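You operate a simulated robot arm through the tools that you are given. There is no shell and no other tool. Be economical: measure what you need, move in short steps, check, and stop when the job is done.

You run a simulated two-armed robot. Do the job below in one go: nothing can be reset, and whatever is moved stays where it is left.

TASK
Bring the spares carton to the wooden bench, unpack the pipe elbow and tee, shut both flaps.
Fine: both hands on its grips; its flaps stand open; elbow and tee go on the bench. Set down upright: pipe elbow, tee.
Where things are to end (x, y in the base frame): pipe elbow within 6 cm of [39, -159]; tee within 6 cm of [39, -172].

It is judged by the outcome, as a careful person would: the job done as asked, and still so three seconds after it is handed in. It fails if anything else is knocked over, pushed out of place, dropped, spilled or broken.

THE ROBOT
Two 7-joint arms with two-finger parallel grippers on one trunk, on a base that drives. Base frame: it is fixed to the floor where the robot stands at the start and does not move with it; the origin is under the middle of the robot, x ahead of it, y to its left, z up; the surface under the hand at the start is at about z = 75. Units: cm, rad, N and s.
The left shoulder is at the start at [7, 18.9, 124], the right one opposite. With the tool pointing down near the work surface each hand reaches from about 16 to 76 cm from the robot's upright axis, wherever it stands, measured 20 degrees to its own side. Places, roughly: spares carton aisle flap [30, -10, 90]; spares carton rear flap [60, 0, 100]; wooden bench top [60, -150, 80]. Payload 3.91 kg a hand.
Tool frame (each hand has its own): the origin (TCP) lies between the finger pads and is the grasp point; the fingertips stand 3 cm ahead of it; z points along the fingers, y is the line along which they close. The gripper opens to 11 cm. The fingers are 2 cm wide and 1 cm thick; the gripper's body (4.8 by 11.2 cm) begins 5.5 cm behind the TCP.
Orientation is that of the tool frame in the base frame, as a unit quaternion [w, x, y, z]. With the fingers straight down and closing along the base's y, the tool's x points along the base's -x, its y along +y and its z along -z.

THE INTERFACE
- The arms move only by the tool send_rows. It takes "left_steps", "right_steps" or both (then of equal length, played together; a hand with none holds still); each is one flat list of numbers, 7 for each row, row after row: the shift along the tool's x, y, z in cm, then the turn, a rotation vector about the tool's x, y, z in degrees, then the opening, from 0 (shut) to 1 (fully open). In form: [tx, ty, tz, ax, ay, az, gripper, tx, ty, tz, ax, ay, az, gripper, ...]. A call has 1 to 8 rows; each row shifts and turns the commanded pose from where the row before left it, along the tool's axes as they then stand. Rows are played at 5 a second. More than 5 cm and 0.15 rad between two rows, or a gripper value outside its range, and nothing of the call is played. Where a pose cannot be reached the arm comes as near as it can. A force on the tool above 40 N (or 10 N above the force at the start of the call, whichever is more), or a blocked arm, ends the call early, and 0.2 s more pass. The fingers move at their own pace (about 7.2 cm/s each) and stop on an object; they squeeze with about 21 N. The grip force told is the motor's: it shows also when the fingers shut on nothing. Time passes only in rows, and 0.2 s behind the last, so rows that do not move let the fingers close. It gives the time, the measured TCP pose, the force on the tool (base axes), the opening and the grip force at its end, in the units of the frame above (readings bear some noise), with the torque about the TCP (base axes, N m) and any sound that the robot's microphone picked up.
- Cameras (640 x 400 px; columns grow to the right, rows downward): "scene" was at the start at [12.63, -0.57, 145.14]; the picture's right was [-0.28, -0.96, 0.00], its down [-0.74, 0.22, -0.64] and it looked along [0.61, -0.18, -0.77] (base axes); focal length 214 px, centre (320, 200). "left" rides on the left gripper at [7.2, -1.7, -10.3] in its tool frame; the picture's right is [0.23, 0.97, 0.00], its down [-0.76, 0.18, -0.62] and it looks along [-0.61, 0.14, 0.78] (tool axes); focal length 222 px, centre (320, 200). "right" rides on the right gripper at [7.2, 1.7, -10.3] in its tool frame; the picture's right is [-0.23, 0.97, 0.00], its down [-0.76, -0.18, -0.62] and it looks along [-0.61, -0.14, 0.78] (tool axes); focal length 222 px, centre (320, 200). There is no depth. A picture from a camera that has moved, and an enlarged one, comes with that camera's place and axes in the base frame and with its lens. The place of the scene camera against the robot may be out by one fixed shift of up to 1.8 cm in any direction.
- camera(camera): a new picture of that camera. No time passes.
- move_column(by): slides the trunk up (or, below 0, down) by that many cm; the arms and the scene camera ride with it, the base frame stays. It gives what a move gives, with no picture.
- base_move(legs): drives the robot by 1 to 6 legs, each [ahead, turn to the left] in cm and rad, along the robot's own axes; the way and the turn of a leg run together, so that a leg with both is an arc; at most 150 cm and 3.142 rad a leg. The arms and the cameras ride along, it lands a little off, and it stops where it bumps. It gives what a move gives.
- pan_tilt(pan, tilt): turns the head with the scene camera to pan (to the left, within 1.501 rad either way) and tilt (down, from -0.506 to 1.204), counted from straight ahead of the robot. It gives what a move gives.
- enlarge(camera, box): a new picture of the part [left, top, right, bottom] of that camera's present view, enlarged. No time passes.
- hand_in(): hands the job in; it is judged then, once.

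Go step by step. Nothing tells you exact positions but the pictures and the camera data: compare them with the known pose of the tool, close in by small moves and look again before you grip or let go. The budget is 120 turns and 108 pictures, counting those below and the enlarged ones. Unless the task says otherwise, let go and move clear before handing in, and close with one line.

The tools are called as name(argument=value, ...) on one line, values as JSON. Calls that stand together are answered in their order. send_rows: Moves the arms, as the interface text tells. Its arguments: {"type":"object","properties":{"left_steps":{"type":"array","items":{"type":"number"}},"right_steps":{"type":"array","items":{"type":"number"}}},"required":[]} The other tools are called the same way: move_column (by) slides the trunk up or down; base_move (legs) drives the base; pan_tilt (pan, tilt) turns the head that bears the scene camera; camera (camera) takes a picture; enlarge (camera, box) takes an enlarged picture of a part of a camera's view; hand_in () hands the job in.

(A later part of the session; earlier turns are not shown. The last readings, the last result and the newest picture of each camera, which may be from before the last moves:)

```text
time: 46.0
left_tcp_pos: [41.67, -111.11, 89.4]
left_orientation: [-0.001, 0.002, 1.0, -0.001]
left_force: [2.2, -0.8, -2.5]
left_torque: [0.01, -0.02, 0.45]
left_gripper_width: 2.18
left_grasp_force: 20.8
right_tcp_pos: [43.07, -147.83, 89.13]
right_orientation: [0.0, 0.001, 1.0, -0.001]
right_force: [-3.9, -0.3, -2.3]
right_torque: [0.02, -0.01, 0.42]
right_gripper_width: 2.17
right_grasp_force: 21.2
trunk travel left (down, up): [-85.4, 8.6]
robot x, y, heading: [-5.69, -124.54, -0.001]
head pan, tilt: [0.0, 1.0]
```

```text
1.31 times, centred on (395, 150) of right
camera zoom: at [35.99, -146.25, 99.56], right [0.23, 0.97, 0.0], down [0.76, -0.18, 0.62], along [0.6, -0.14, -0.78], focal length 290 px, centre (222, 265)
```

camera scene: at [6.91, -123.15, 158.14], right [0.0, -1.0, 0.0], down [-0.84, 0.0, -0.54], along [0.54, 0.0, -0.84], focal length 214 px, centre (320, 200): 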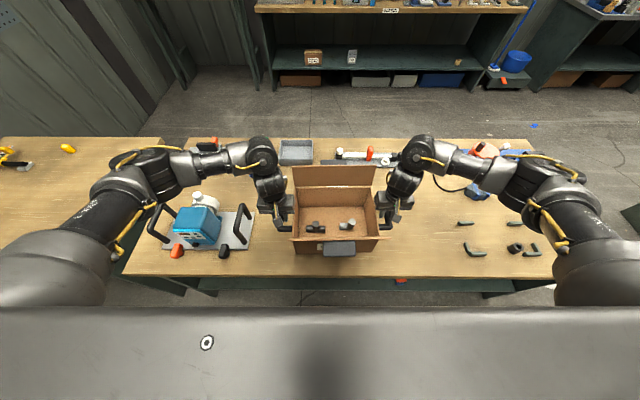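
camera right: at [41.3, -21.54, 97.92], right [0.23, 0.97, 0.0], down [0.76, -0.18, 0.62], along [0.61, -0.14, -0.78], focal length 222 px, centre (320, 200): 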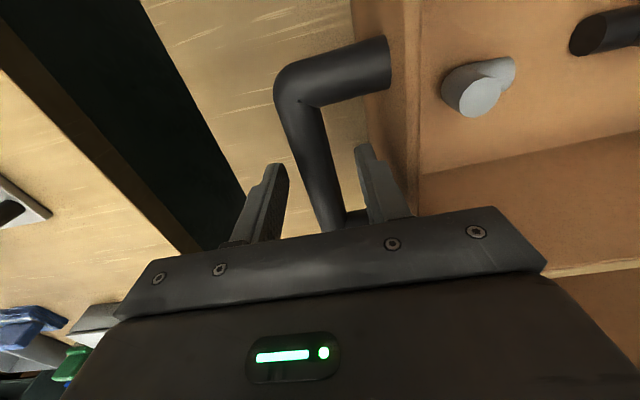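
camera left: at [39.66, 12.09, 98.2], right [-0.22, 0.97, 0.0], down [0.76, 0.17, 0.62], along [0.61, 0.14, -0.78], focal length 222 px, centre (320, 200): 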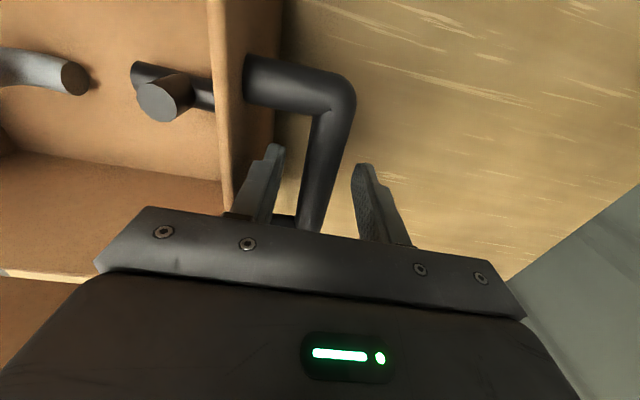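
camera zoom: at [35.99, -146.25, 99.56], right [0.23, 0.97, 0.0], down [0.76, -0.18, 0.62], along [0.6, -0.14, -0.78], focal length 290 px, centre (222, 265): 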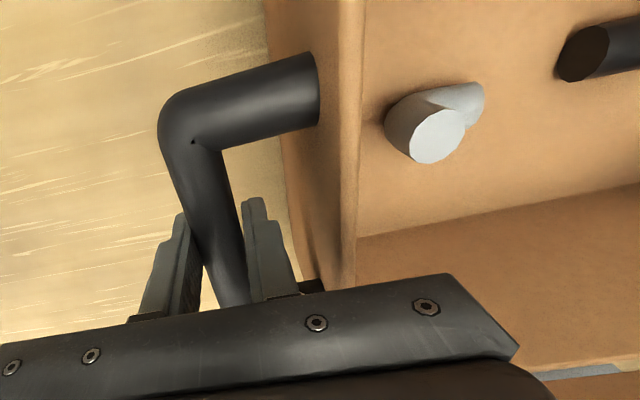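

move_column(by=-1)

move_column(by=-0.6)

move_column(by=-0.4)

move_column(by=-0.3)

```text
time: 46.6
left_tcp_pos: [41.65, -111.19, 88.33]
left_orientation: [-0.002, 0.003, 1.0, -0.001]
left_force: [2.3, -0.5, -3.3]
left_torque: [0.01, -0.01, 0.41]
left_gripper_width: 2.18
left_grasp_force: 20.6
right_tcp_pos: [43.08, -147.86, 88.14]
right_orientation: [-0.001, 0.0, 1.0, 0.0]
right_force: [-2.3, 0.6, -2.0]
right_torque: [0.01, 0.03, 0.43]
right_gripper_width: 2.17
right_grasp_force: 21.2
trunk travel left (down, up): [-84.4, 9.6]
robot x, y, heading: [-5.61, -124.6, 0.001]
head pan, tilt: [0.0, 1.0]
```

```text
time: 47.2
left_tcp_pos: [41.75, -111.21, 87.78]
left_orientation: [-0.002, 0.002, 1.0, 0.0]
left_force: [2.3, -0.3, -2.8]
left_torque: [0.01, -0.05, 0.4]
left_gripper_width: 2.17
left_grasp_force: 21.0
right_tcp_pos: [43.13, -147.96, 87.69]
right_orientation: [-0.001, 0.001, 1.0, 0.0]
right_force: [-1.6, 0.0, -2.5]
right_torque: [-0.01, 0.02, 0.43]
right_gripper_width: 2.16
right_grasp_force: 21.3
trunk travel left (down, up): [-83.8, 10.2]
robot x, y, heading: [-5.29, -124.72, -0.004]
head pan, tilt: [0.0, 1.0]
```

```text
time: 47.7
left_tcp_pos: [41.57, -111.22, 87.47]
left_orientation: [-0.003, 0.004, 1.0, 0.0]
left_force: [2.7, 0.6, -2.3]
left_torque: [-0.01, -0.03, 0.45]
left_gripper_width: 2.17
left_grasp_force: 21.1
right_tcp_pos: [43.18, -147.82, 87.12]
right_orientation: [-0.001, 0.001, 1.0, 0.0]
right_force: [-2.2, 0.2, -2.3]
right_torque: [-0.02, 0.01, 0.43]
right_gripper_width: 2.15
right_grasp_force: 20.8
trunk travel left (down, up): [-83.4, 10.6]
robot x, y, heading: [-5.12, -124.39, -0.003]
head pan, tilt: [0.0, 1.0]
```

```text
time: 48.2
left_tcp_pos: [41.7, -111.19, 87.08]
left_orientation: [-0.001, 0.003, 1.0, 0.0]
left_force: [2.4, 0.5, -2.5]
left_torque: [0.07, -0.05, 0.44]
left_gripper_width: 2.18
left_grasp_force: 20.6
right_tcp_pos: [43.18, -147.97, 86.84]
right_orientation: [-0.001, 0.0, 1.0, 0.0]
right_force: [-2.3, -0.2, -2.2]
right_torque: [0.04, 0.01, 0.42]
right_gripper_width: 2.17
right_grasp_force: 21.2
trunk travel left (down, up): [-83.1, 10.9]
robot x, y, heading: [-5.25, -124.44, -0.0]
head pan, tilt: [0.0, 1.0]
```

move_column(by=-0.3)

move_column(by=-0.3)

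enlarge(camera="scene", box=[220, 150, 430, 300])

```text
time: 48.7
left_tcp_pos: [41.67, -111.06, 87.03]
left_orientation: [0.0, 0.002, 1.0, -0.002]
left_force: [5.1, 2.5, 9.8]
left_torque: [0.02, 0.05, 0.43]
left_gripper_width: 2.16
left_grasp_force: 21.2
right_tcp_pos: [43.14, -147.98, 86.96]
right_orientation: [0.002, 0.001, 1.0, 0.001]
right_force: [1.2, -3.6, 17.9]
right_torque: [-0.09, 0.11, 0.41]
right_gripper_width: 2.18
right_grasp_force: 21.1
trunk travel left (down, up): [-82.8, 11.2]
robot x, y, heading: [-5.09, -124.18, 0.002]
head pan, tilt: [0.0, 1.0]
```

```text
time: 49.2
left_tcp_pos: [41.52, -111.2, 86.7]
left_orientation: [0.0, 0.002, 1.0, -0.002]
left_force: [4.6, 4.1, 22.8]
left_torque: [0.06, -0.09, 0.43]
left_gripper_width: 2.2
left_grasp_force: 20.8
right_tcp_pos: [42.92, -147.94, 86.5]
right_orientation: [0.002, 0.001, 1.0, 0.0]
right_force: [6.7, -3.7, 18.5]
right_torque: [-0.04, -0.07, 0.43]
right_gripper_width: 2.2
right_grasp_force: 20.7
trunk travel left (down, up): [-82.5, 11.5]
robot x, y, heading: [-5.36, -124.72, -0.001]
head pan, tilt: [0.0, 1.0]
```

```text
2.67 times, centred on (325, 225) of scene
camera zoom: at [6.55, -123.09, 151.8], right [0.0, -1.0, 0.0], down [-0.84, 0.0, -0.54], along [0.54, 0.0, -0.84], focal length 572 px, centre (307, 133)
```

zoom: 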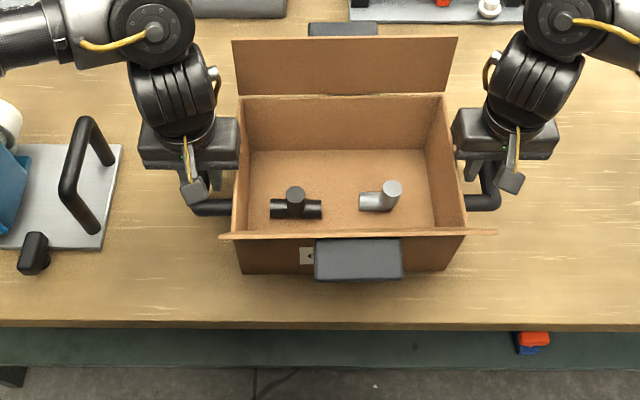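

The carton rests on the bench, whose top is at z≈75. I'll relieve the press, open the fingers partly, and lift the hands straight up.

move_column(by=0.4)

send_rows(left_steps=[0, 0, 0, 0, 0, 0, 0.42, 0, 0, 0, 0, 0, 0, 0.42, 0, 0, -2, 0, 0, 0, 0.42, 0, 0, -4, 0, 0, 0, 0.42, 0, 0, -4, 0, 0, 0, 0.42, 0, 2, -4, 0, 0, 0, 0.42], right_steps=[0, 0, 0, 0, 0, 0, 0.42, 0, 0, 0, 0, 0, 0, 0.42, 0, 0, -2, 0, 0, 0, 0.42, 0, 0, -4, 0, 0, 0, 0.42, 0, 0, -4, 0, 0, 0, 0.42, 0, -2, -4, 0, 0, 0, 0.42])

enlarge(camera="scene", box=[220, 150, 430, 300])

camera(camera="right")

```text
time: 49.8
left_tcp_pos: [41.52, -111.07, 86.64]
left_orientation: [-0.004, 0.003, 1.0, 0.0]
left_force: [1.1, -0.9, -2.6]
left_torque: [0.07, 0.03, 0.39]
left_gripper_width: 2.2
left_grasp_force: 21.2
right_tcp_pos: [42.67, -147.85, 86.53]
right_orientation: [-0.004, 0.001, 1.0, -0.001]
right_force: [-2.3, 0.8, -2.4]
right_torque: [0.09, -0.1, 0.4]
right_gripper_width: 2.19
right_grasp_force: 20.8
trunk travel left (down, up): [-82.9, 11.1]
robot x, y, heading: [-5.39, -124.43, 0.001]
head pan, tilt: [0.0, 1.0]
```

```text
time: 51.2
left_tcp_pos: [42.22, -108.75, 100.69]
left_orientation: [-0.002, 0.004, 1.0, -0.002]
left_force: [-0.4, -1.2, 0.3]
left_torque: [-0.01, 0.01, -0.03]
left_gripper_width: 4.63
left_grasp_force: 0.0
left hand out of reach, approached as far as the arm can: row 6
right_tcp_pos: [42.95, -149.97, 100.74]
right_orientation: [-0.001, 0.001, 1.0, -0.001]
right_force: [-0.4, -0.8, 0.3]
right_torque: [-0.02, -0.01, -0.02]
right_gripper_width: 4.62
right_grasp_force: 0.1
trunk travel left (down, up): [-82.9, 11.1]
robot x, y, heading: [-5.56, -124.7, -0.001]
head pan, tilt: [0.0, 1.0]
```

```text
2.67 times, centred on (325, 225) of scene
camera zoom: at [6.58, -123.06, 152.16], right [0.0, -1.0, 0.0], down [-0.84, 0.0, -0.54], along [0.54, 0.0, -0.84], focal length 572 px, centre (307, 133)
```

zoom: 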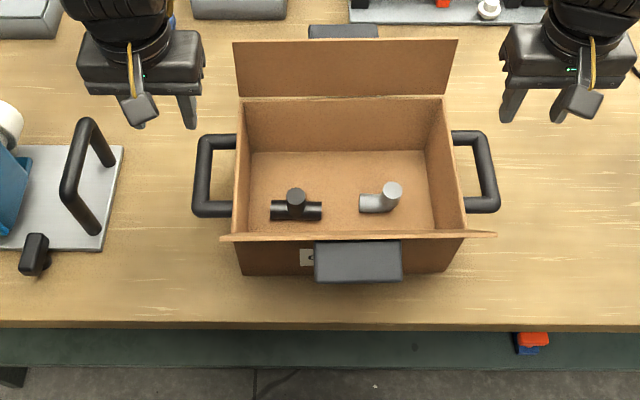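

```text
73 pictures are left
camera right: at [35.87, -148.2, 111.19], right [0.23, 0.97, 0.0], down [0.76, -0.18, 0.62], along [0.61, -0.14, -0.78], focal length 222 px, centre (320, 200)
```

right: 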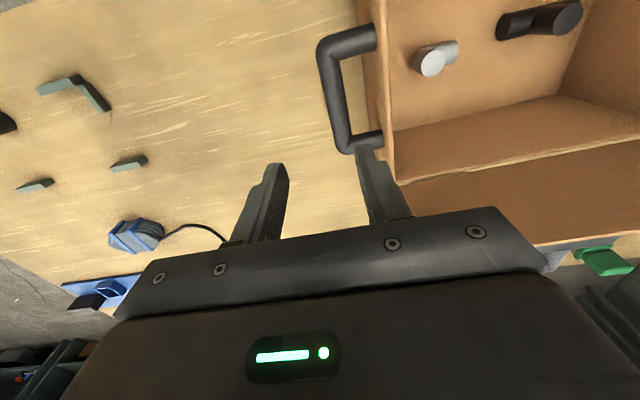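

The carton stands on the bench with the elbow at about (42.6,-136.3) and the tee at about (41.8,-122.8). I'll turn the right hand 90° so its fingers close along x and take it above the elbow.

send_rows(right_steps=[0, 0, 0, 0, 0, 8.2, 0.6, 0, 0, 0, 0, 0, 8.2, 0.6, 0, 0, 0, 0, 0, 8.2, 0.6, 0, 0, 0, 0, 0, 8.2, 0.6, 0, 0, 0, 0, 0, 8.2, 0.6, 0, 0, 0, 0, 0, 8.2, 0.6, 0, 0, 0, 0, 0, 8.2, 0.6, 0, 0, 0, 0, 0, 8.2, 0.6], left_steps=[0, 1.5, -1, 0, 0, 0, 0.5, 0, 1.5, -1, 0, 0, 0, 0.5, 0, 1.5, 0, 0, 0, 0, 0.5, 0, 1.5, 0, 0, 0, 0, 0.5, 0, 0, 0, 0, 0, 0, 0.5, 0, 0, 0, 0, 0, 0, 0.5, 0, 0, 0, 0, 0, 0, 0.5, 0, 0, 0, 0, 0, 0, 0.5])

send_rows(right_steps=[0, 0, 0, 0, 0, 8.2, 0.6, 0, 0, 0, 0, 0, 8.1, 0.6, 0, 0, 0, 0, 0, 8.1, 0.6, 4.4, 0, 0, 0, 0, 0, 0.6, 4.4, 0, 0, 0, 0, 0, 0.6, 4.4, 0, 0, 0, 0, 0, 0.6, 0, 0, 0, 0, 0, 0, 0.6])

camera(camera="right")

enlarge(camera="scene", box=[220, 150, 430, 300])

```text
time: 53.0
left_tcp_pos: [42.52, -102.78, 102.54]
left_orientation: [-0.002, 0.003, 1.0, -0.001]
left_force: [-0.2, -0.3, -0.4]
left_torque: [0.01, 0.02, 0.0]
left_gripper_width: 5.5
left_grasp_force: 0.1
right_tcp_pos: [58.11, -159.14, 93.55]
right_orientation: [-0.002, 0.543, 0.84, 0.0]
right_force: [-0.2, -0.3, 0.3]
right_torque: [-0.01, 0.01, -0.01]
right_gripper_width: 6.63
right_grasp_force: 0.0
right hand out of reach, approached as far as the arm can: row 2, 3, 4, 5, 6, 7, 8
trunk travel left (down, up): [-82.9, 11.1]
robot x, y, heading: [-5.37, -124.73, 0.001]
head pan, tilt: [0.0, 1.0]
```

```text
time: 54.6
left_tcp_pos: [42.52, -102.87, 102.54]
left_orientation: [-0.002, 0.002, 1.0, -0.001]
left_force: [0.8, 0.1, 0.0]
left_torque: [-0.03, 0.03, 0.02]
left_gripper_width: 5.48
left_grasp_force: 0.1
right_tcp_pos: [60.43, -146.44, 92.55]
right_orientation: [0.0, 0.708, 0.707, -0.001]
right_force: [0.1, 0.1, -0.9]
right_torque: [0.0, 0.0, 0.01]
right_gripper_width: 6.61
right_grasp_force: 0.0
right hand out of reach, approached as far as the arm can: row 1, 2, 4
trunk travel left (down, up): [-82.9, 11.1]
robot x, y, heading: [-5.08, -124.83, -0.001]
head pan, tilt: [0.0, 1.0]
```

```text
72 pictures are left
camera right: at [62.41, -139.24, 102.89], right [0.97, -0.23, 0.0], down [-0.18, -0.76, 0.62], along [-0.14, -0.61, -0.78], focal length 222 px, centre (320, 200)
```

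right: 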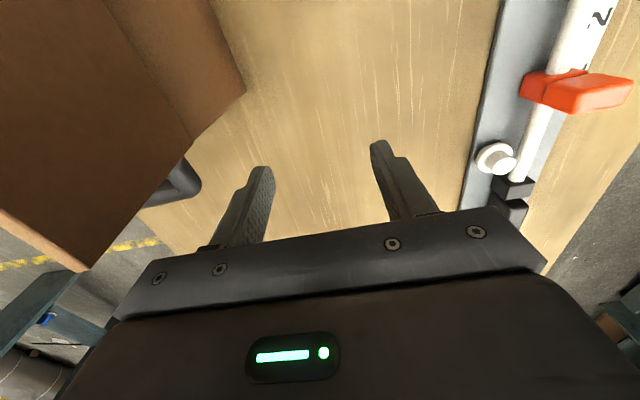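

```text
2.67 times, centred on (325, 225) of scene
camera zoom: at [6.85, -123.18, 152.15], right [0.0, -1.0, 0.0], down [-0.84, 0.0, -0.54], along [0.54, 0.0, -0.84], focal length 572 px, centre (307, 133)
```

zoom: 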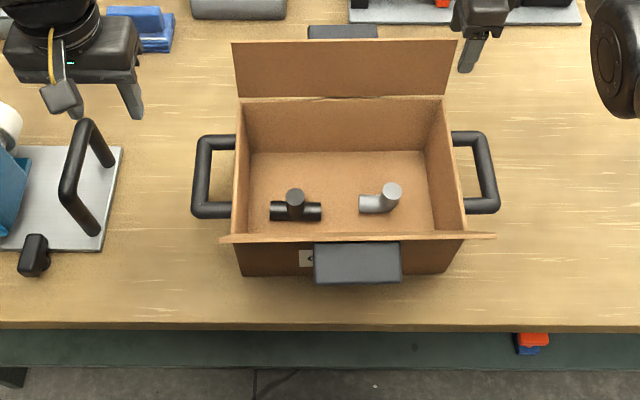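

The turned right hand can't reach that close in and slid forward beside the rear flap. I'll move it clear to the right and back the base off about 17 cm to give it room.

send_rows(right_steps=[-3.5, 0, -2, 0, 0, 0, 0.6, -3.5, 0, -2, 0, 0, 0, 0.6, -3.5, 0, -2, 0, 0, 0, 0.6, -3.5, 0, -1, 0, 0, 0, 0.6])

base_move(legs=[[-17, 0]])

camera(camera="scene")

```text
time: 55.6
left_tcp_pos: [42.45, -102.91, 102.51]
left_orientation: [-0.002, 0.004, 1.0, -0.001]
left_force: [-0.4, 0.5, 0.5]
left_torque: [-0.02, 0.01, 0.01]
left_gripper_width: 5.47
left_grasp_force: 0.0
right_tcp_pos: [61.02, -160.55, 99.36]
right_orientation: [-0.001, 0.708, 0.706, -0.001]
right_force: [-0.1, -0.3, 0.3]
right_torque: [0.03, 0.0, 0.02]
right_gripper_width: 6.6
right_grasp_force: 0.1
right hand out of reach, approached as far as the arm can: row 1
trunk travel left (down, up): [-82.9, 11.1]
robot x, y, heading: [-5.28, -124.42, 0.003]
head pan, tilt: [0.0, 1.0]
```

```text
time: 57.0
left_tcp_pos: [25.51, -102.57, 102.4]
left_orientation: [-0.002, 0.001, 1.0, -0.002]
left_force: [0.3, 0.1, 0.1]
left_torque: [-0.02, -0.01, 0.0]
left_gripper_width: 5.52
left_grasp_force: 0.1
right_tcp_pos: [44.42, -160.14, 99.25]
right_orientation: [-0.001, 0.706, 0.708, -0.002]
right_force: [-0.3, 0.1, 0.3]
right_torque: [-0.02, 0.01, -0.01]
right_gripper_width: 6.59
right_grasp_force: 0.1
trunk travel left (down, up): [-82.9, 11.1]
robot x, y, heading: [-22.61, -124.74, 0.01]
head pan, tilt: [0.0, 1.0]
```

```text
70 pictures are left
camera scene: at [-9.9, -123.09, 152.13], right [0.0, -1.0, 0.0], down [-0.84, 0.0, -0.54], along [0.54, 0.0, -0.84], focal length 214 px, centre (320, 200)
```

scene: 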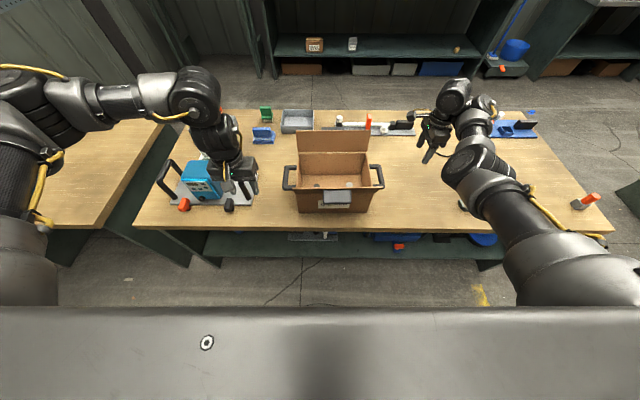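

The right hand now has room at (44.4,-160.1). I'll bring it above the elbow at the same height.

send_rows(right_steps=[4, -0.3, 0, 0, 0, 0, 0.6, 4, -0.3, 0, 0, 0, 0, 0.6, 4, -0.3, 0, 0, 0, 0, 0.6, 4, -0.3, 0, 0, 0, 0, 0.6, 4, -0.3, 0, 0, 0, 0, 0.6, 3.8, -0.3, 0, 0, 0, 0, 0.6, 0, 0, 0, 0, 0, 0, 0.6])

camera(camera="right")

enlarge(camera="scene", box=[250, 110, 440, 240])

```text
time: 58.6
left_tcp_pos: [25.55, -102.72, 102.38]
left_orientation: [-0.001, 0.001, 1.0, 0.0]
left_force: [-0.6, -0.7, -0.1]
left_torque: [-0.01, -0.01, -0.01]
left_gripper_width: 5.5
left_grasp_force: 0.0
right_tcp_pos: [43.92, -136.62, 98.75]
right_orientation: [-0.001, 0.707, 0.708, -0.001]
right_force: [0.3, 0.3, -0.7]
right_torque: [0.0, -0.01, 0.04]
right_gripper_width: 6.62
right_grasp_force: 0.1
right hand out of reach, approached as far as the arm can: row 1, 2, 3
trunk travel left (down, up): [-82.9, 11.1]
robot x, y, heading: [-22.3, -124.74, 0.003]
head pan, tilt: [0.0, 1.0]
```

```text
69 pictures are left
camera right: at [45.68, -129.48, 109.12], right [0.97, -0.23, 0.0], down [-0.18, -0.76, 0.62], along [-0.14, -0.61, -0.78], focal length 222 px, centre (320, 200)
```

right: 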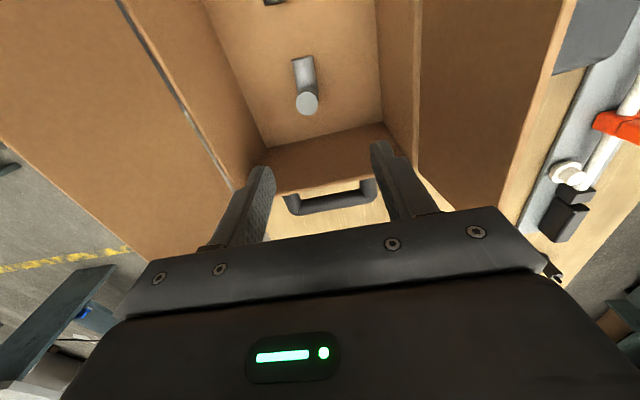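

```text
3.08 times, centred on (345, 175) of scene
camera zoom: at [-10.0, -123.19, 152.15], right [0.0, -1.0, 0.0], down [-0.84, 0.0, -0.54], along [0.54, 0.0, -0.84], focal length 660 px, centre (243, 277)
```

zoom: 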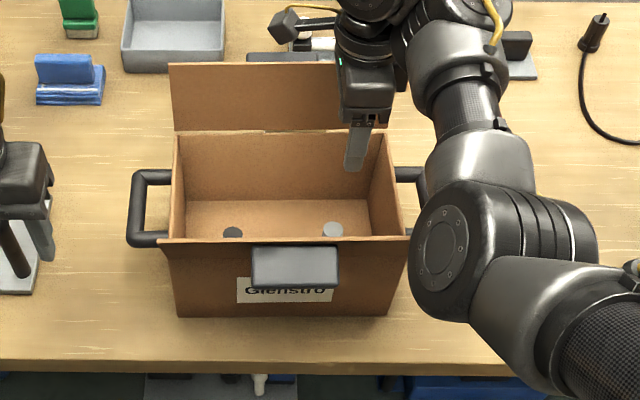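

The elbow top is at (42.4,-136.35,81.7). I'll centre over it and go down in stages.

send_rows(right_steps=[0.25, -0.8, 2, 0, 0, 0, 0.6, 0, -0.7, 3, 0, 0, 0, 0.6, 0, 0, 3, 0, 0, 0, 0.6, 0, 0, 3, 0, 0, 0, 0.6, 0, 0, 1.5, 0, 0, 0, 0.6, 0, 0, 0, 0, 0, 0, 0.6])

camera(camera="right")

enlarge(camera="scene", box=[250, 110, 440, 240])

```text
time: 60.0
left_tcp_pos: [25.51, -102.62, 102.45]
left_orientation: [-0.002, 0.0, 1.0, -0.001]
left_force: [0.1, -0.2, 0.6]
left_torque: [0.01, 0.0, 0.0]
left_gripper_width: 5.47
left_grasp_force: 0.1
right_tcp_pos: [42.25, -136.18, 86.29]
right_orientation: [0.0, 0.706, 0.708, -0.002]
right_force: [0.2, 0.3, -0.6]
right_torque: [-0.03, -0.01, 0.01]
right_gripper_width: 6.58
right_grasp_force: 0.0
trunk travel left (down, up): [-82.9, 11.1]
robot x, y, heading: [-22.94, -124.44, 0.002]
head pan, tilt: [0.0, 1.0]
```

```text
67 pictures are left
camera right: at [44.12, -129.05, 96.63], right [0.97, -0.23, 0.0], down [-0.18, -0.76, 0.62], along [-0.14, -0.61, -0.78], focal length 222 px, centre (320, 200)
```

right: 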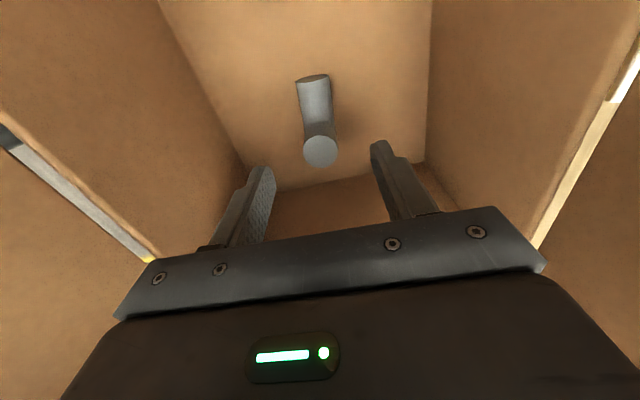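

```text
3.08 times, centred on (345, 175) of scene
camera zoom: at [-10.07, -123.09, 152.15], right [0.0, -1.0, 0.0], down [-0.84, 0.0, -0.54], along [0.54, 0.0, -0.84], focal length 660 px, centre (243, 277)
```

zoom: 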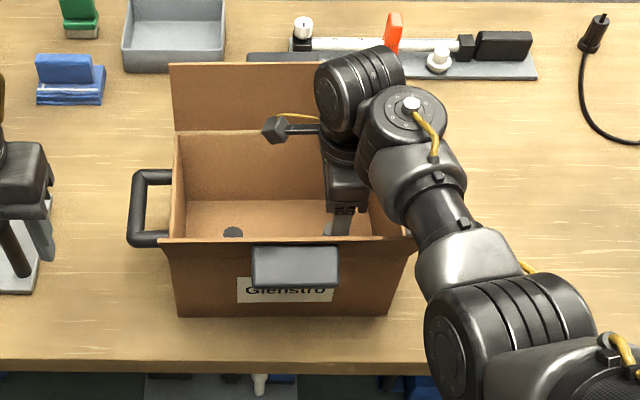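

Aligned. I'll descend to grip height and close on the elbow's upright leg.

send_rows(right_steps=[0, 0.15, 2.3, 0, 0, 0, 0.6, 0, 0, 2.3, 0, 0, 0, 0.6, 0, 0, 2.2, 0, 0, 0, 0.6, 0, 0, 0, 0, 0, 0, 0, 0, 0, 0, 0, 0, 0, 0, 0, 0, 0, 0, 0, 0, 0, 0, 0, 0, 0, 0, 0, 0])

camera(camera="right")

```text
time: 61.6
left_tcp_pos: [25.41, -102.65, 102.52]
left_orientation: [-0.001, 0.001, 1.0, -0.001]
left_force: [0.4, -0.9, -0.2]
left_torque: [0.0, 0.02, 0.02]
left_gripper_width: 5.49
left_grasp_force: 0.1
right_tcp_pos: [42.42, -136.38, 79.44]
right_orientation: [0.0, 0.706, 0.708, 0.0]
right_force: [0.0, -3.3, 4.7]
right_torque: [-0.02, -0.06, -0.02]
right_gripper_width: 2.66
right_grasp_force: 20.6
trunk travel left (down, up): [-82.9, 11.1]
robot x, y, heading: [-22.03, -124.83, 0.003]
head pan, tilt: [0.0, 1.0]
```

```text
65 pictures are left
camera right: at [44.12, -129.14, 89.91], right [0.97, -0.23, 0.0], down [-0.18, -0.76, 0.62], along [-0.14, -0.61, -0.78], focal length 222 px, centre (320, 200)
```

right: 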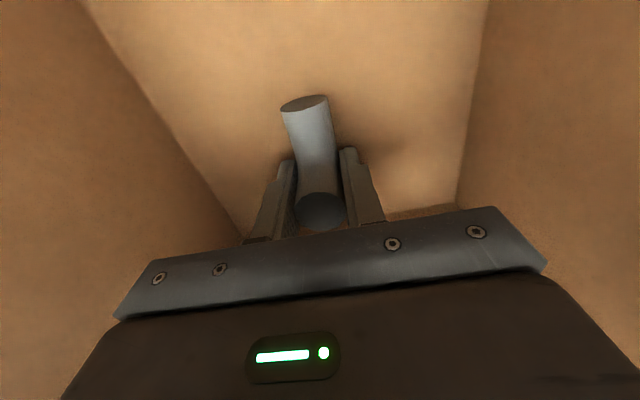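

The elbow is held (2.7 cm). I'll lift it straight out.

send_rows(right_steps=[0, 0, -2, 0, 0, 0, 0, 0, 0, -4, 0, 0, 0, 0, 0, 0, -4, 0, 0, 0, 0, 0, 0, -4, 0, 0, 0, 0, 0, 0, -4, 0, 0, 0, 0, 0, 0, 0, 0, 0, 0, 0])

camera(camera="right")

```text
time: 63.0
left_tcp_pos: [25.5, -102.56, 102.37]
left_orientation: [-0.001, 0.001, 1.0, -0.001]
left_force: [-1.2, -1.0, 0.3]
left_torque: [-0.02, -0.02, -0.01]
left_gripper_width: 5.51
left_grasp_force: 0.1
right_tcp_pos: [42.72, -136.17, 97.23]
right_orientation: [0.0, 0.706, 0.708, 0.0]
right_force: [-0.3, -1.1, -0.4]
right_torque: [-0.03, -0.01, -0.03]
right_gripper_width: 2.67
right_grasp_force: 21.2
trunk travel left (down, up): [-82.9, 11.1]
robot x, y, heading: [-22.04, -124.52, 0.002]
head pan, tilt: [0.0, 1.0]
```

```text
64 pictures are left
camera right: at [44.49, -128.94, 107.66], right [0.97, -0.23, 0.0], down [-0.17, -0.76, 0.62], along [-0.14, -0.61, -0.78], focal length 222 px, centre (320, 200)
```

right: 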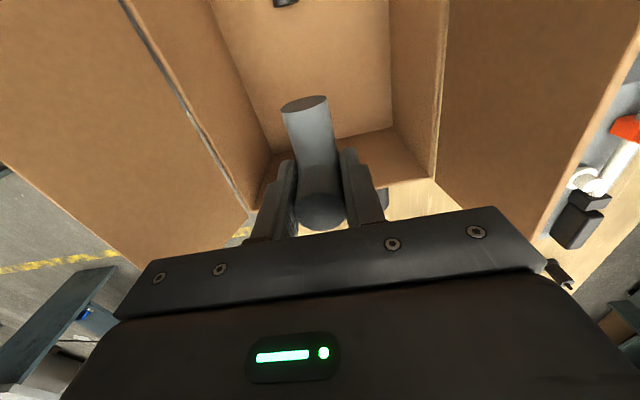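

The elbow is clear of the rim. I'll carry it to above (39,-158.5).

send_rows(right_steps=[-3.7, 0, -0.3, 0, 0, 0, 0, -3.7, -0.7, 0, 0, 0, 0, 0, -3.7, -0.8, 0, 0, 0, 0, 0, -3.7, -0.8, 0, 0, 0, 0, 0, -3.7, -0.8, 0, 0, 0, 0, 0, -3.8, -0.6, 0, 0, 0, 0, 0, 0, 0, 3, 0, 0, 0, 0, 0, 0, 0, 0, 0, 0, 0])

camera(camera="right")

enlarge(camera="scene", box=[290, 110, 500, 250])

```text
time: 64.8
left_tcp_pos: [25.57, -102.64, 102.43]
left_orientation: [-0.002, 0.001, 1.0, 0.0]
left_force: [-0.7, 0.4, 0.2]
left_torque: [0.03, 0.02, -0.01]
left_gripper_width: 5.48
left_grasp_force: 0.0
right_tcp_pos: [38.22, -156.83, 91.09]
right_orientation: [0.0, 0.707, 0.708, -0.001]
right_force: [0.2, 0.7, -1.0]
right_torque: [-0.02, 0.01, -0.02]
right_gripper_width: 2.63
right_grasp_force: 21.1
right hand out of reach, approached as far as the arm can: row 3, 4, 5, 6
trunk travel left (down, up): [-82.9, 11.1]
robot x, y, heading: [-22.51, -124.29, -0.002]
head pan, tilt: [0.0, 1.0]
```

```text
63 pictures are left
camera right: at [40.07, -149.58, 101.54], right [0.97, -0.23, 0.0], down [-0.18, -0.76, 0.62], along [-0.14, -0.61, -0.78], focal length 222 px, centre (320, 200)
```

right: 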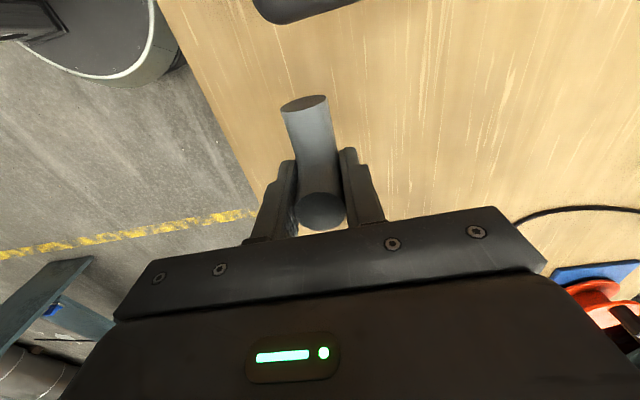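

```text
2.86 times, centred on (395, 180) of scene
camera zoom: at [-10.08, -123.1, 152.16], right [0.0, -1.0, 0.0], down [-0.84, 0.0, -0.54], along [0.54, 0.0, -0.84], focal length 613 px, centre (106, 257)
```

zoom: 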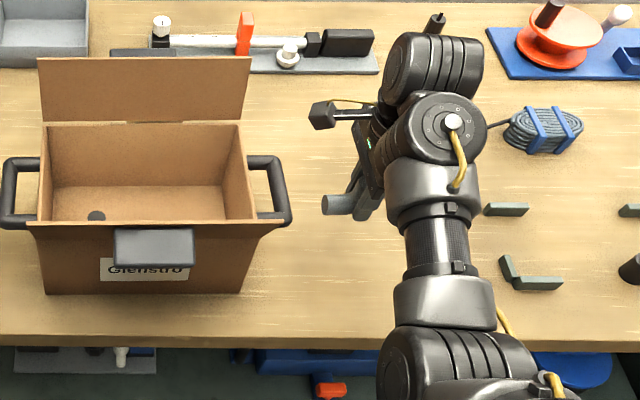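

send_rows(right_steps=[-1.6, 0.3, 2, 0, 0, 0, 0, -1.6, 0.3, 3, 0, 0, 0, 0, 0, 0, 3, 0, 0, 0, 0, 0, 0, 2, 0, 0, 0, 0, 0, 0, 0, 0, 0, 0, 0])

enlarge(camera="scene", box=[330, 130, 470, 240])

```text
time: 66.0
left_tcp_pos: [25.48, -102.56, 102.42]
left_orientation: [-0.002, 0.001, 1.0, -0.002]
left_force: [0.9, -0.8, 0.3]
left_torque: [-0.01, 0.04, 0.01]
left_gripper_width: 5.48
left_grasp_force: 0.1
right_tcp_pos: [38.84, -159.98, 81.12]
right_orientation: [0.0, 0.706, 0.708, 0.0]
right_force: [0.4, 0.1, -1.0]
right_torque: [0.0, -0.01, -0.01]
right_gripper_width: 2.68
right_grasp_force: 20.9
trunk travel left (down, up): [-82.9, 11.1]
robot x, y, heading: [-22.19, -124.72, -0.001]
head pan, tilt: [0.0, 1.0]
```

```text
3.64 times, centred on (400, 185) of scene
camera zoom: at [-10.08, -123.13, 152.15], right [0.0, -1.0, 0.0], down [-0.84, 0.0, -0.54], along [0.54, 0.0, -0.84], focal length 780 px, centre (29, 254)
```

zoom: 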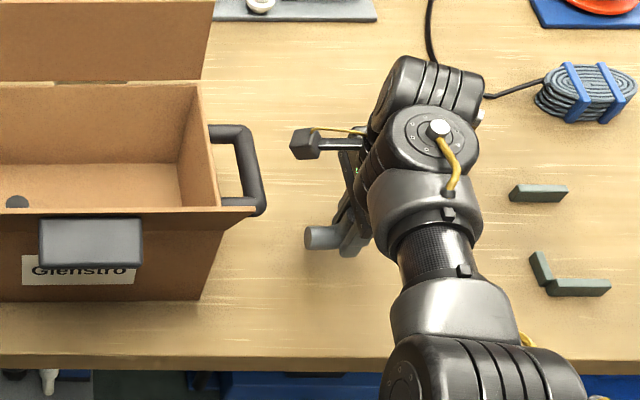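

Now I'll lower in small steps until it touches.

send_rows(right_steps=[0, 0, 0.5, 0, 0, 0, 0, 0, 0, 0.5, 0, 0, 0, 0, 0, 0, 0.4, 0, 0, 0, 0, 0, 0, 0, 0, 0, 0, 0])

send_rows(right_steps=[0, 0, 0.3, 0, 0, 0, 0, 0, 0, 0, 0, 0, 0, 0])

send_rows(right_steps=[0, 0, 0.3, 0, 0, 0, 0, 0, 0, 0, 0, 0, 0, 0])

```text
time: 67.0
left_tcp_pos: [25.43, -102.55, 102.47]
left_orientation: [-0.002, 0.0, 1.0, 0.0]
left_force: [-0.3, -0.6, -0.8]
left_torque: [0.01, -0.03, 0.03]
left_gripper_width: 5.52
left_grasp_force: 0.0
right_tcp_pos: [38.91, -159.95, 79.76]
right_orientation: [0.0, 0.706, 0.708, -0.001]
right_force: [-0.5, 0.0, -0.6]
right_torque: [-0.02, 0.04, 0.01]
right_gripper_width: 2.65
right_grasp_force: 20.9
trunk travel left (down, up): [-82.9, 11.1]
robot x, y, heading: [-22.16, -124.8, 0.004]
head pan, tilt: [0.0, 1.0]
```

```text
time: 67.6
left_tcp_pos: [25.47, -102.61, 102.45]
left_orientation: [-0.002, 0.001, 1.0, -0.001]
left_force: [-0.3, 0.1, 0.0]
left_torque: [-0.02, -0.01, 0.02]
left_gripper_width: 5.48
left_grasp_force: 0.1
right_tcp_pos: [38.94, -159.93, 79.55]
right_orientation: [0.0, 0.706, 0.708, -0.001]
right_force: [0.2, -0.1, -0.4]
right_torque: [-0.01, 0.01, -0.03]
right_gripper_width: 2.66
right_grasp_force: 21.2
trunk travel left (down, up): [-82.9, 11.1]
robot x, y, heading: [-22.22, -124.52, 0.003]
head pan, tilt: [0.0, 1.0]
```

```text
time: 68.2
left_tcp_pos: [25.42, -102.62, 102.47]
left_orientation: [-0.001, 0.001, 1.0, -0.001]
left_force: [-0.2, 0.0, -0.2]
left_torque: [0.0, 0.01, -0.01]
left_gripper_width: 5.5
left_grasp_force: 0.1
right_tcp_pos: [38.93, -159.97, 79.25]
right_orientation: [-0.001, 0.707, 0.707, -0.001]
right_force: [-0.4, 0.0, 1.0]
right_torque: [-0.03, 0.02, -0.01]
right_gripper_width: 2.66
right_grasp_force: 21.2
trunk travel left (down, up): [-82.9, 11.1]
robot x, y, heading: [-22.44, -124.66, 0.0]
head pan, tilt: [0.0, 1.0]
```

send_rows(right_steps=[0, 0, 0.2, 0, 0, 0, 0, 0, 0, 0, 0, 0, 0, 0])

send_rows(right_steps=[0, 0, 0.2, 0, 0, 0, 0, 0, 0, 0, 0, 0, 0, 0])

```text
time: 68.8
left_tcp_pos: [25.55, -102.57, 102.38]
left_orientation: [-0.001, 0.001, 1.0, -0.001]
left_force: [0.5, -0.3, 0.4]
left_torque: [0.0, 0.0, 0.01]
left_gripper_width: 5.51
left_grasp_force: 0.1
right_tcp_pos: [38.97, -160.05, 78.92]
right_orientation: [0.0, 0.706, 0.708, -0.001]
right_force: [0.3, -0.9, 0.8]
right_torque: [-0.03, -0.06, -0.02]
right_gripper_width: 2.66
right_grasp_force: 21.3
trunk travel left (down, up): [-82.9, 11.1]
robot x, y, heading: [-22.23, -124.87, 0.004]
head pan, tilt: [0.0, 1.0]
```

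```text
time: 69.4
left_tcp_pos: [25.52, -102.59, 102.49]
left_orientation: [-0.002, 0.0, 1.0, -0.001]
left_force: [0.0, -0.1, -0.2]
left_torque: [0.0, -0.02, 0.0]
left_gripper_width: 5.48
left_grasp_force: 0.1
right_tcp_pos: [38.95, -159.92, 78.97]
right_orientation: [0.001, 0.707, 0.707, 0.0]
right_force: [0.6, -0.1, 0.9]
right_torque: [0.02, -0.03, -0.01]
right_gripper_width: 2.65
right_grasp_force: 21.2
trunk travel left (down, up): [-82.9, 11.1]
robot x, y, heading: [-22.35, -124.7, 0.005]
head pan, tilt: [0.0, 1.0]
```

It is touching the bench. I'll open and rise.

send_rows(right_steps=[0, 0, 0, 0, 0, 0, 0.3, 0, 0, 0, 0, 0, 0, 0.5, 0, 0, 0, 0, 0, 0, 0.6, 0, 0, -2, 0, 0, 0, 0.6, 0, 0, -4, 0, 0, 0, 0.6, 0, 0, -4, 0, 0, 0, 0.6, 0, 0, -4, 0, 0, 0, 0.6])

camera(camera="right")

```text
time: 71.0
left_tcp_pos: [25.46, -102.62, 102.53]
left_orientation: [-0.001, 0.001, 1.0, -0.001]
left_force: [0.4, 0.4, 0.3]
left_torque: [0.01, 0.01, 0.03]
left_gripper_width: 5.53
left_grasp_force: 0.0
right_tcp_pos: [38.85, -160.02, 93.04]
right_orientation: [-0.001, 0.706, 0.708, -0.001]
right_force: [-0.1, -0.3, -0.7]
right_torque: [0.0, -0.02, -0.04]
right_gripper_width: 6.6
right_grasp_force: 0.1
trunk travel left (down, up): [-82.9, 11.1]
robot x, y, heading: [-22.23, -124.92, 0.0]
head pan, tilt: [0.0, 1.0]
```

```text
60 pictures are left
camera right: at [40.67, -152.8, 103.41], right [0.97, -0.23, 0.0], down [-0.18, -0.76, 0.62], along [-0.14, -0.61, -0.78], focal length 222 px, centre (320, 200)
```

right: 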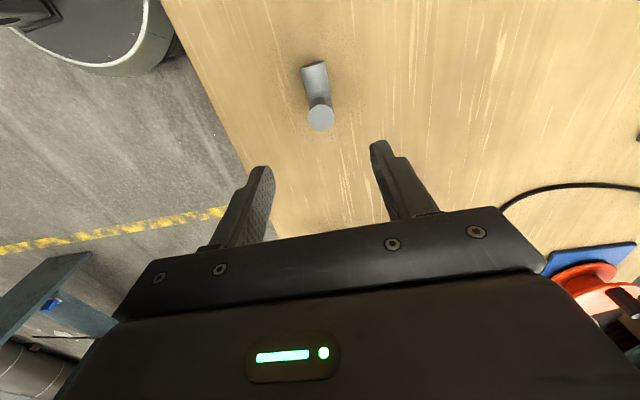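

The elbow stands upright at about (39,-159). Next I'll turn the hand the other way, camera side toward -y, so it fits inside the carton over the tee.

send_rows(right_steps=[0, 0, -1, 0, 0, -8.2, 0.6, 0, 0, -1, 0, 0, -8.2, 0.6, 0, 0, 0, 0, 0, -8.2, 0.6, 0, 0, 0, 0, 0, -8.2, 0.6, 0, 0, 0, 0, 0, -8.2, 0.6, 0, 0, 0, 0, 0, -8.2, 0.6, 0, 0, 0, 0, 0, -8.2, 0.6, 0, 0, 0, 0, 0, -8.2, 0.6])

send_rows(right_steps=[0, 0, 0, 0, 0, -8.2, 0.6, 0, 0, 0, 0, 0, -8.2, 0.6, 0, 0, 0, 0, 0, -8.2, 0.6, 0, 0, 0, 0, 0, -8.2, 0.6, 0, 0, 0, 0, 0, -8.2, 0.6, 0, 0, 0, 0, 0, -8.2, 0.6])

```text
time: 72.8
left_tcp_pos: [25.51, -102.64, 102.51]
left_orientation: [-0.001, 0.0, 1.0, -0.001]
left_force: [-0.9, -0.2, -0.2]
left_torque: [-0.03, 0.0, 0.02]
left_gripper_width: 5.53
left_grasp_force: 0.0
right_tcp_pos: [39.15, -160.02, 94.71]
right_orientation: [0.002, 0.255, 0.967, 0.0]
right_force: [11.5, 14.2, -14.5]
right_torque: [-2.49, 0.35, -1.52]
right_gripper_width: 6.59
right_grasp_force: 0.1
trunk travel left (down, up): [-82.9, 11.1]
robot x, y, heading: [-22.24, -124.77, 0.002]
head pan, tilt: [0.0, 1.0]
stopped in row 8 (right hand): the force on the tool passed its limit at 136 N (the readings are from after the stop); the commanded pose is now the measured one
```

```text
time: 73.1
left_tcp_pos: [25.41, -102.6, 102.37]
left_orientation: [-0.001, 0.001, 1.0, -0.001]
left_force: [-0.2, -0.4, -0.3]
left_torque: [-0.02, 0.01, -0.04]
left_gripper_width: 5.48
left_grasp_force: 0.0
right_tcp_pos: [39.17, -159.93, 94.76]
right_orientation: [0.001, 0.255, 0.967, 0.0]
right_force: [7.7, 10.0, -10.2]
right_torque: [-1.8, 0.19, -1.05]
right_gripper_width: 6.6
right_grasp_force: 0.1
trunk travel left (down, up): [-82.9, 11.1]
robot x, y, heading: [-22.25, -124.41, 0.003]
head pan, tilt: [0.0, 1.0]
stopped in row 1 (right hand): the force on the tool passed its limit at 86 N (the readings are from after the stop); the commanded pose is now the measured one
```

The hand met resistance during the turn, so I'll look at what it touched.

camera(camera="scene")

enlarge(camera="scene", box=[330, 70, 510, 240])

camera(camera="right")

```text
59 pictures are left
camera scene: at [-10.06, -123.12, 152.15], right [0.0, -1.0, 0.0], down [-0.84, 0.0, -0.54], along [0.54, 0.0, -0.84], focal length 214 px, centre (320, 200)
```

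scene: 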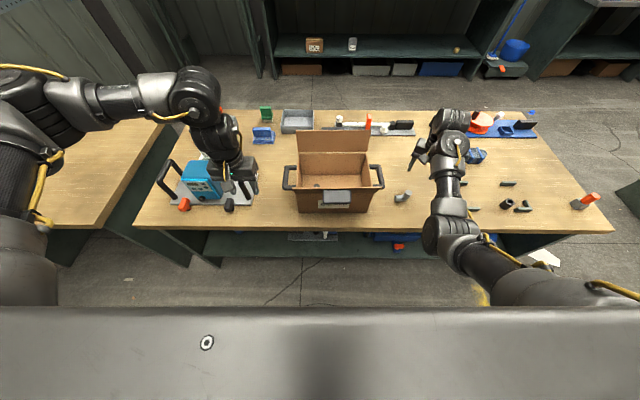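

```text
2.35 times, centred on (420, 155) of scene
camera zoom: at [-10.06, -123.12, 152.15], right [0.0, -1.0, 0.0], down [-0.84, 0.0, -0.54], along [0.54, 0.0, -0.84], focal length 505 px, centre (85, 306)
```

zoom: 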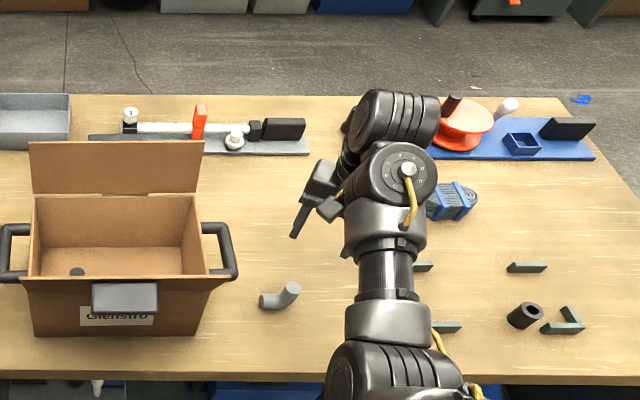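

```text
57 pictures are left
camera right: at [33.72, -154.99, 105.13], right [0.68, 0.73, 0.0], down [0.57, -0.53, 0.63], along [0.46, -0.42, -0.78], focal length 222 px, centre (320, 200)
```

right: 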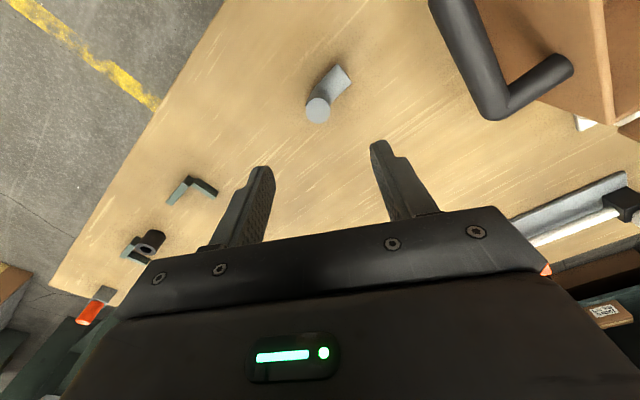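

The wrist camera bracket touched the arm's own forearm; nothing on the bench was hit. I'll turn back to the earlier orientation and instead use a 10° tilt so the camera clears the carton's left wall.

send_rows(right_steps=[0, 0, 0, 0, 0, 7.5, 0.6, 0, 0, 0, 0, 0, 7.6, 0.6, 0, 0, 0, 0, 0, 7.6, 0.6, 0, 0, 0, 0, 0, 7.6, 0.6, 0, 0, 0, 0, 0, 7.5, 0.6, 0, 0, 0, 0, 0, 7.5, 0.6, 0, 0, 0, 0, 0, 7.5, 0.6, 0, 0, 0, 0, 0, 7.5, 0.6])

```text
time: 74.9
left_tcp_pos: [25.47, -102.59, 102.45]
left_orientation: [0.0, 0.001, 1.0, -0.002]
left_force: [-1.0, -0.2, -0.3]
left_torque: [0.04, -0.01, -0.02]
left_gripper_width: 5.5
left_grasp_force: 0.0
right_tcp_pos: [39.07, -159.98, 94.8]
right_orientation: [0.001, 0.706, 0.708, 0.001]
right_force: [-1.0, -0.5, -0.1]
right_torque: [0.0, 0.01, 0.01]
right_gripper_width: 6.6
right_grasp_force: 0.0
trunk travel left (down, up): [-82.9, 11.1]
robot x, y, heading: [-22.2, -124.94, 0.005]
head pan, tilt: [0.0, 1.0]
```

send_rows(right_steps=[4.2, 0.4, -0.6, 0, 0, 0, 0.6, 4.2, 0.4, -0.6, 0, 0, 0, 0.6, 4.2, 0.4, -0.5, 0, 0, 0, 0.6, 4.2, 0.4, -0.5, 0, 0, 0, 0.6, 4.2, 0.4, 0, 0, 0, 0, 0.6, 4.2, 0.4, 0, 0, 0, 0, 0.6, 4.2, 0.3, 0, 0, 0, 0, 0.6, 4.2, 0, 0, 0, 0, 0, 0.6])

send_rows(right_steps=[3.5, 0, 0, 0, 0, 0, 0.6, 0, 0, 0, 0, 5, 0, 0.6, 0, 0, 0, 0, 5, 0, 0.6, 0, 0, 0, 0, 0, 0, 0.6])

camera(camera="right")

enlarge(camera="scene", box=[250, 80, 440, 240])

```text
time: 76.7
left_tcp_pos: [25.41, -102.45, 102.42]
left_orientation: [-0.001, 0.0, 1.0, -0.002]
left_force: [0.0, 0.0, 0.0]
left_torque: [-0.01, 0.02, -0.02]
left_gripper_width: 5.49
left_grasp_force: 0.1
right_tcp_pos: [41.69, -126.18, 96.25]
right_orientation: [0.002, 0.706, 0.708, 0.0]
right_force: [0.1, 0.8, 0.5]
right_torque: [-0.03, -0.01, 0.02]
right_gripper_width: 6.62
right_grasp_force: 0.1
right hand out of reach, approached as far as the arm can: row 2
trunk travel left (down, up): [-82.9, 11.1]
robot x, y, heading: [-22.05, -124.21, 0.006]
head pan, tilt: [0.0, 1.0]
```

```text
time: 77.7
left_tcp_pos: [25.45, -102.56, 102.39]
left_orientation: [-0.001, 0.001, 1.0, -0.002]
left_force: [-0.4, 0.4, 0.1]
left_torque: [-0.03, 0.01, -0.05]
left_gripper_width: 5.48
left_grasp_force: 0.1
right_tcp_pos: [42.0, -124.63, 95.71]
right_orientation: [-0.051, 0.71, 0.7, 0.056]
right_force: [0.1, -0.2, 0.7]
right_torque: [0.01, 0.0, -0.03]
right_gripper_width: 6.58
right_grasp_force: 0.1
trunk travel left (down, up): [-82.9, 11.1]
robot x, y, heading: [-22.76, -124.59, 0.008]
head pan, tilt: [0.0, 1.0]
```

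```text
56 pictures are left
camera right: at [43.84, -119.15, 107.07], right [0.97, -0.24, -0.03], down [-0.19, -0.84, 0.5], along [-0.14, -0.48, -0.87], focal length 222 px, centre (320, 200)
```

right: 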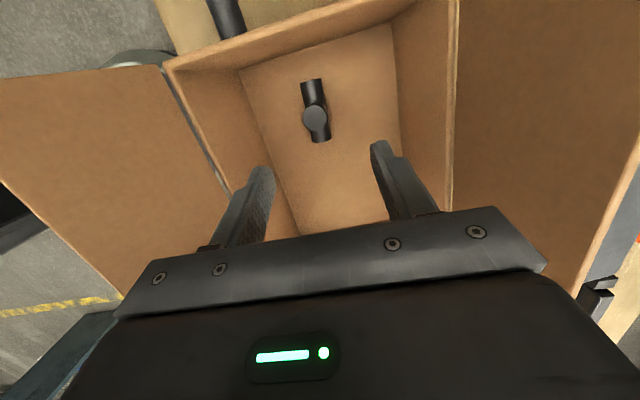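

```text
2.50 times, centred on (345, 160) of scene
camera zoom: at [-10.07, -122.92, 152.15], right [0.0, -1.0, 0.0], down [-0.84, 0.0, -0.54], along [0.54, 0.0, -0.84], focal length 536 px, centre (258, 300)
```

zoom: 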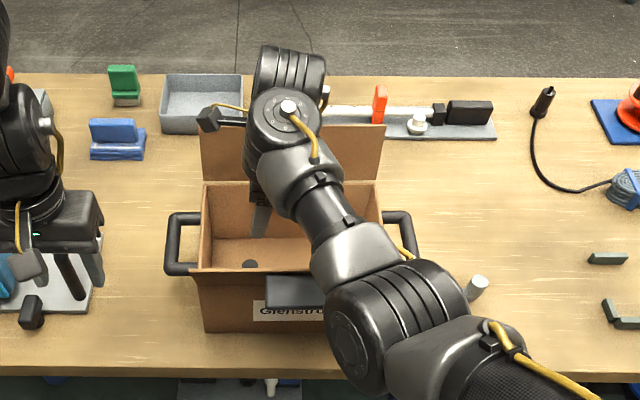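

The tee branch is at about (41.7,-123.1), top near z=81.2. I'll centre over it and go down part way.

send_rows(right_steps=[1.38, -0.3, 0.24, 0, 0, 0, 0.6, -0.59, 0, 3.35, 0, 0, 0, 0.6, -0.59, 0, 3.35, 0, 0, 0, 0.6, -0.59, 0, 3.35, 0, 0, 0, 0.6, 0, 0, 0, 0, 0, 0, 0.6])

camera(camera="right")

enlarge(camera="scene", box=[250, 80, 440, 240])

```text
time: 79.1
left_tcp_pos: [25.54, -102.62, 102.46]
left_orientation: [-0.001, 0.001, 1.0, -0.001]
left_force: [0.3, -0.2, -0.6]
left_torque: [-0.01, 0.05, -0.04]
left_gripper_width: 5.49
left_grasp_force: 0.0
right_tcp_pos: [42.57, -125.31, 85.15]
right_orientation: [-0.046, 0.716, 0.695, 0.053]
right_force: [-0.2, 0.1, -0.3]
right_torque: [-0.03, 0.01, 0.02]
right_gripper_width: 6.61
right_grasp_force: 0.1
trunk travel left (down, up): [-82.9, 11.1]
robot x, y, heading: [-22.37, -124.39, 0.004]
head pan, tilt: [0.0, 1.0]
stopped in row 5 (right hand): the arm was blocked; the commanded pose is now the measured one
```

```text
54 pictures are left
camera right: at [44.39, -119.64, 96.38], right [0.97, -0.26, -0.02], down [-0.21, -0.83, 0.51], along [-0.15, -0.49, -0.86], focal length 222 px, centre (320, 200)
```

right: 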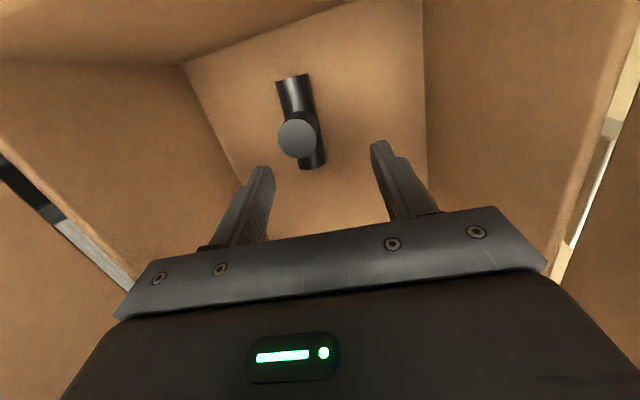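

```text
2.50 times, centred on (345, 160) of scene
camera zoom: at [-10.06, -123.14, 152.15], right [0.0, -1.0, 0.0], down [-0.84, 0.0, -0.54], along [0.54, 0.0, -0.84], focal length 536 px, centre (258, 300)
```

zoom: 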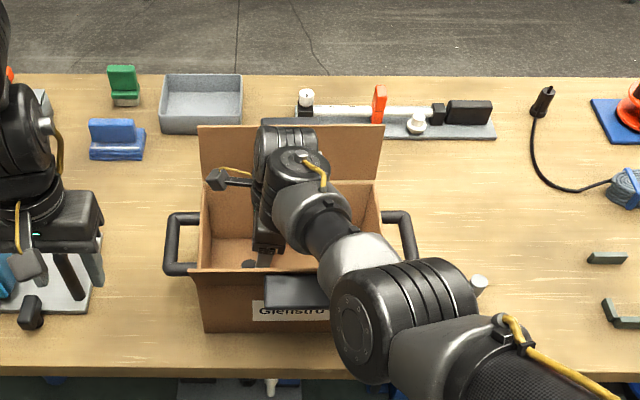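

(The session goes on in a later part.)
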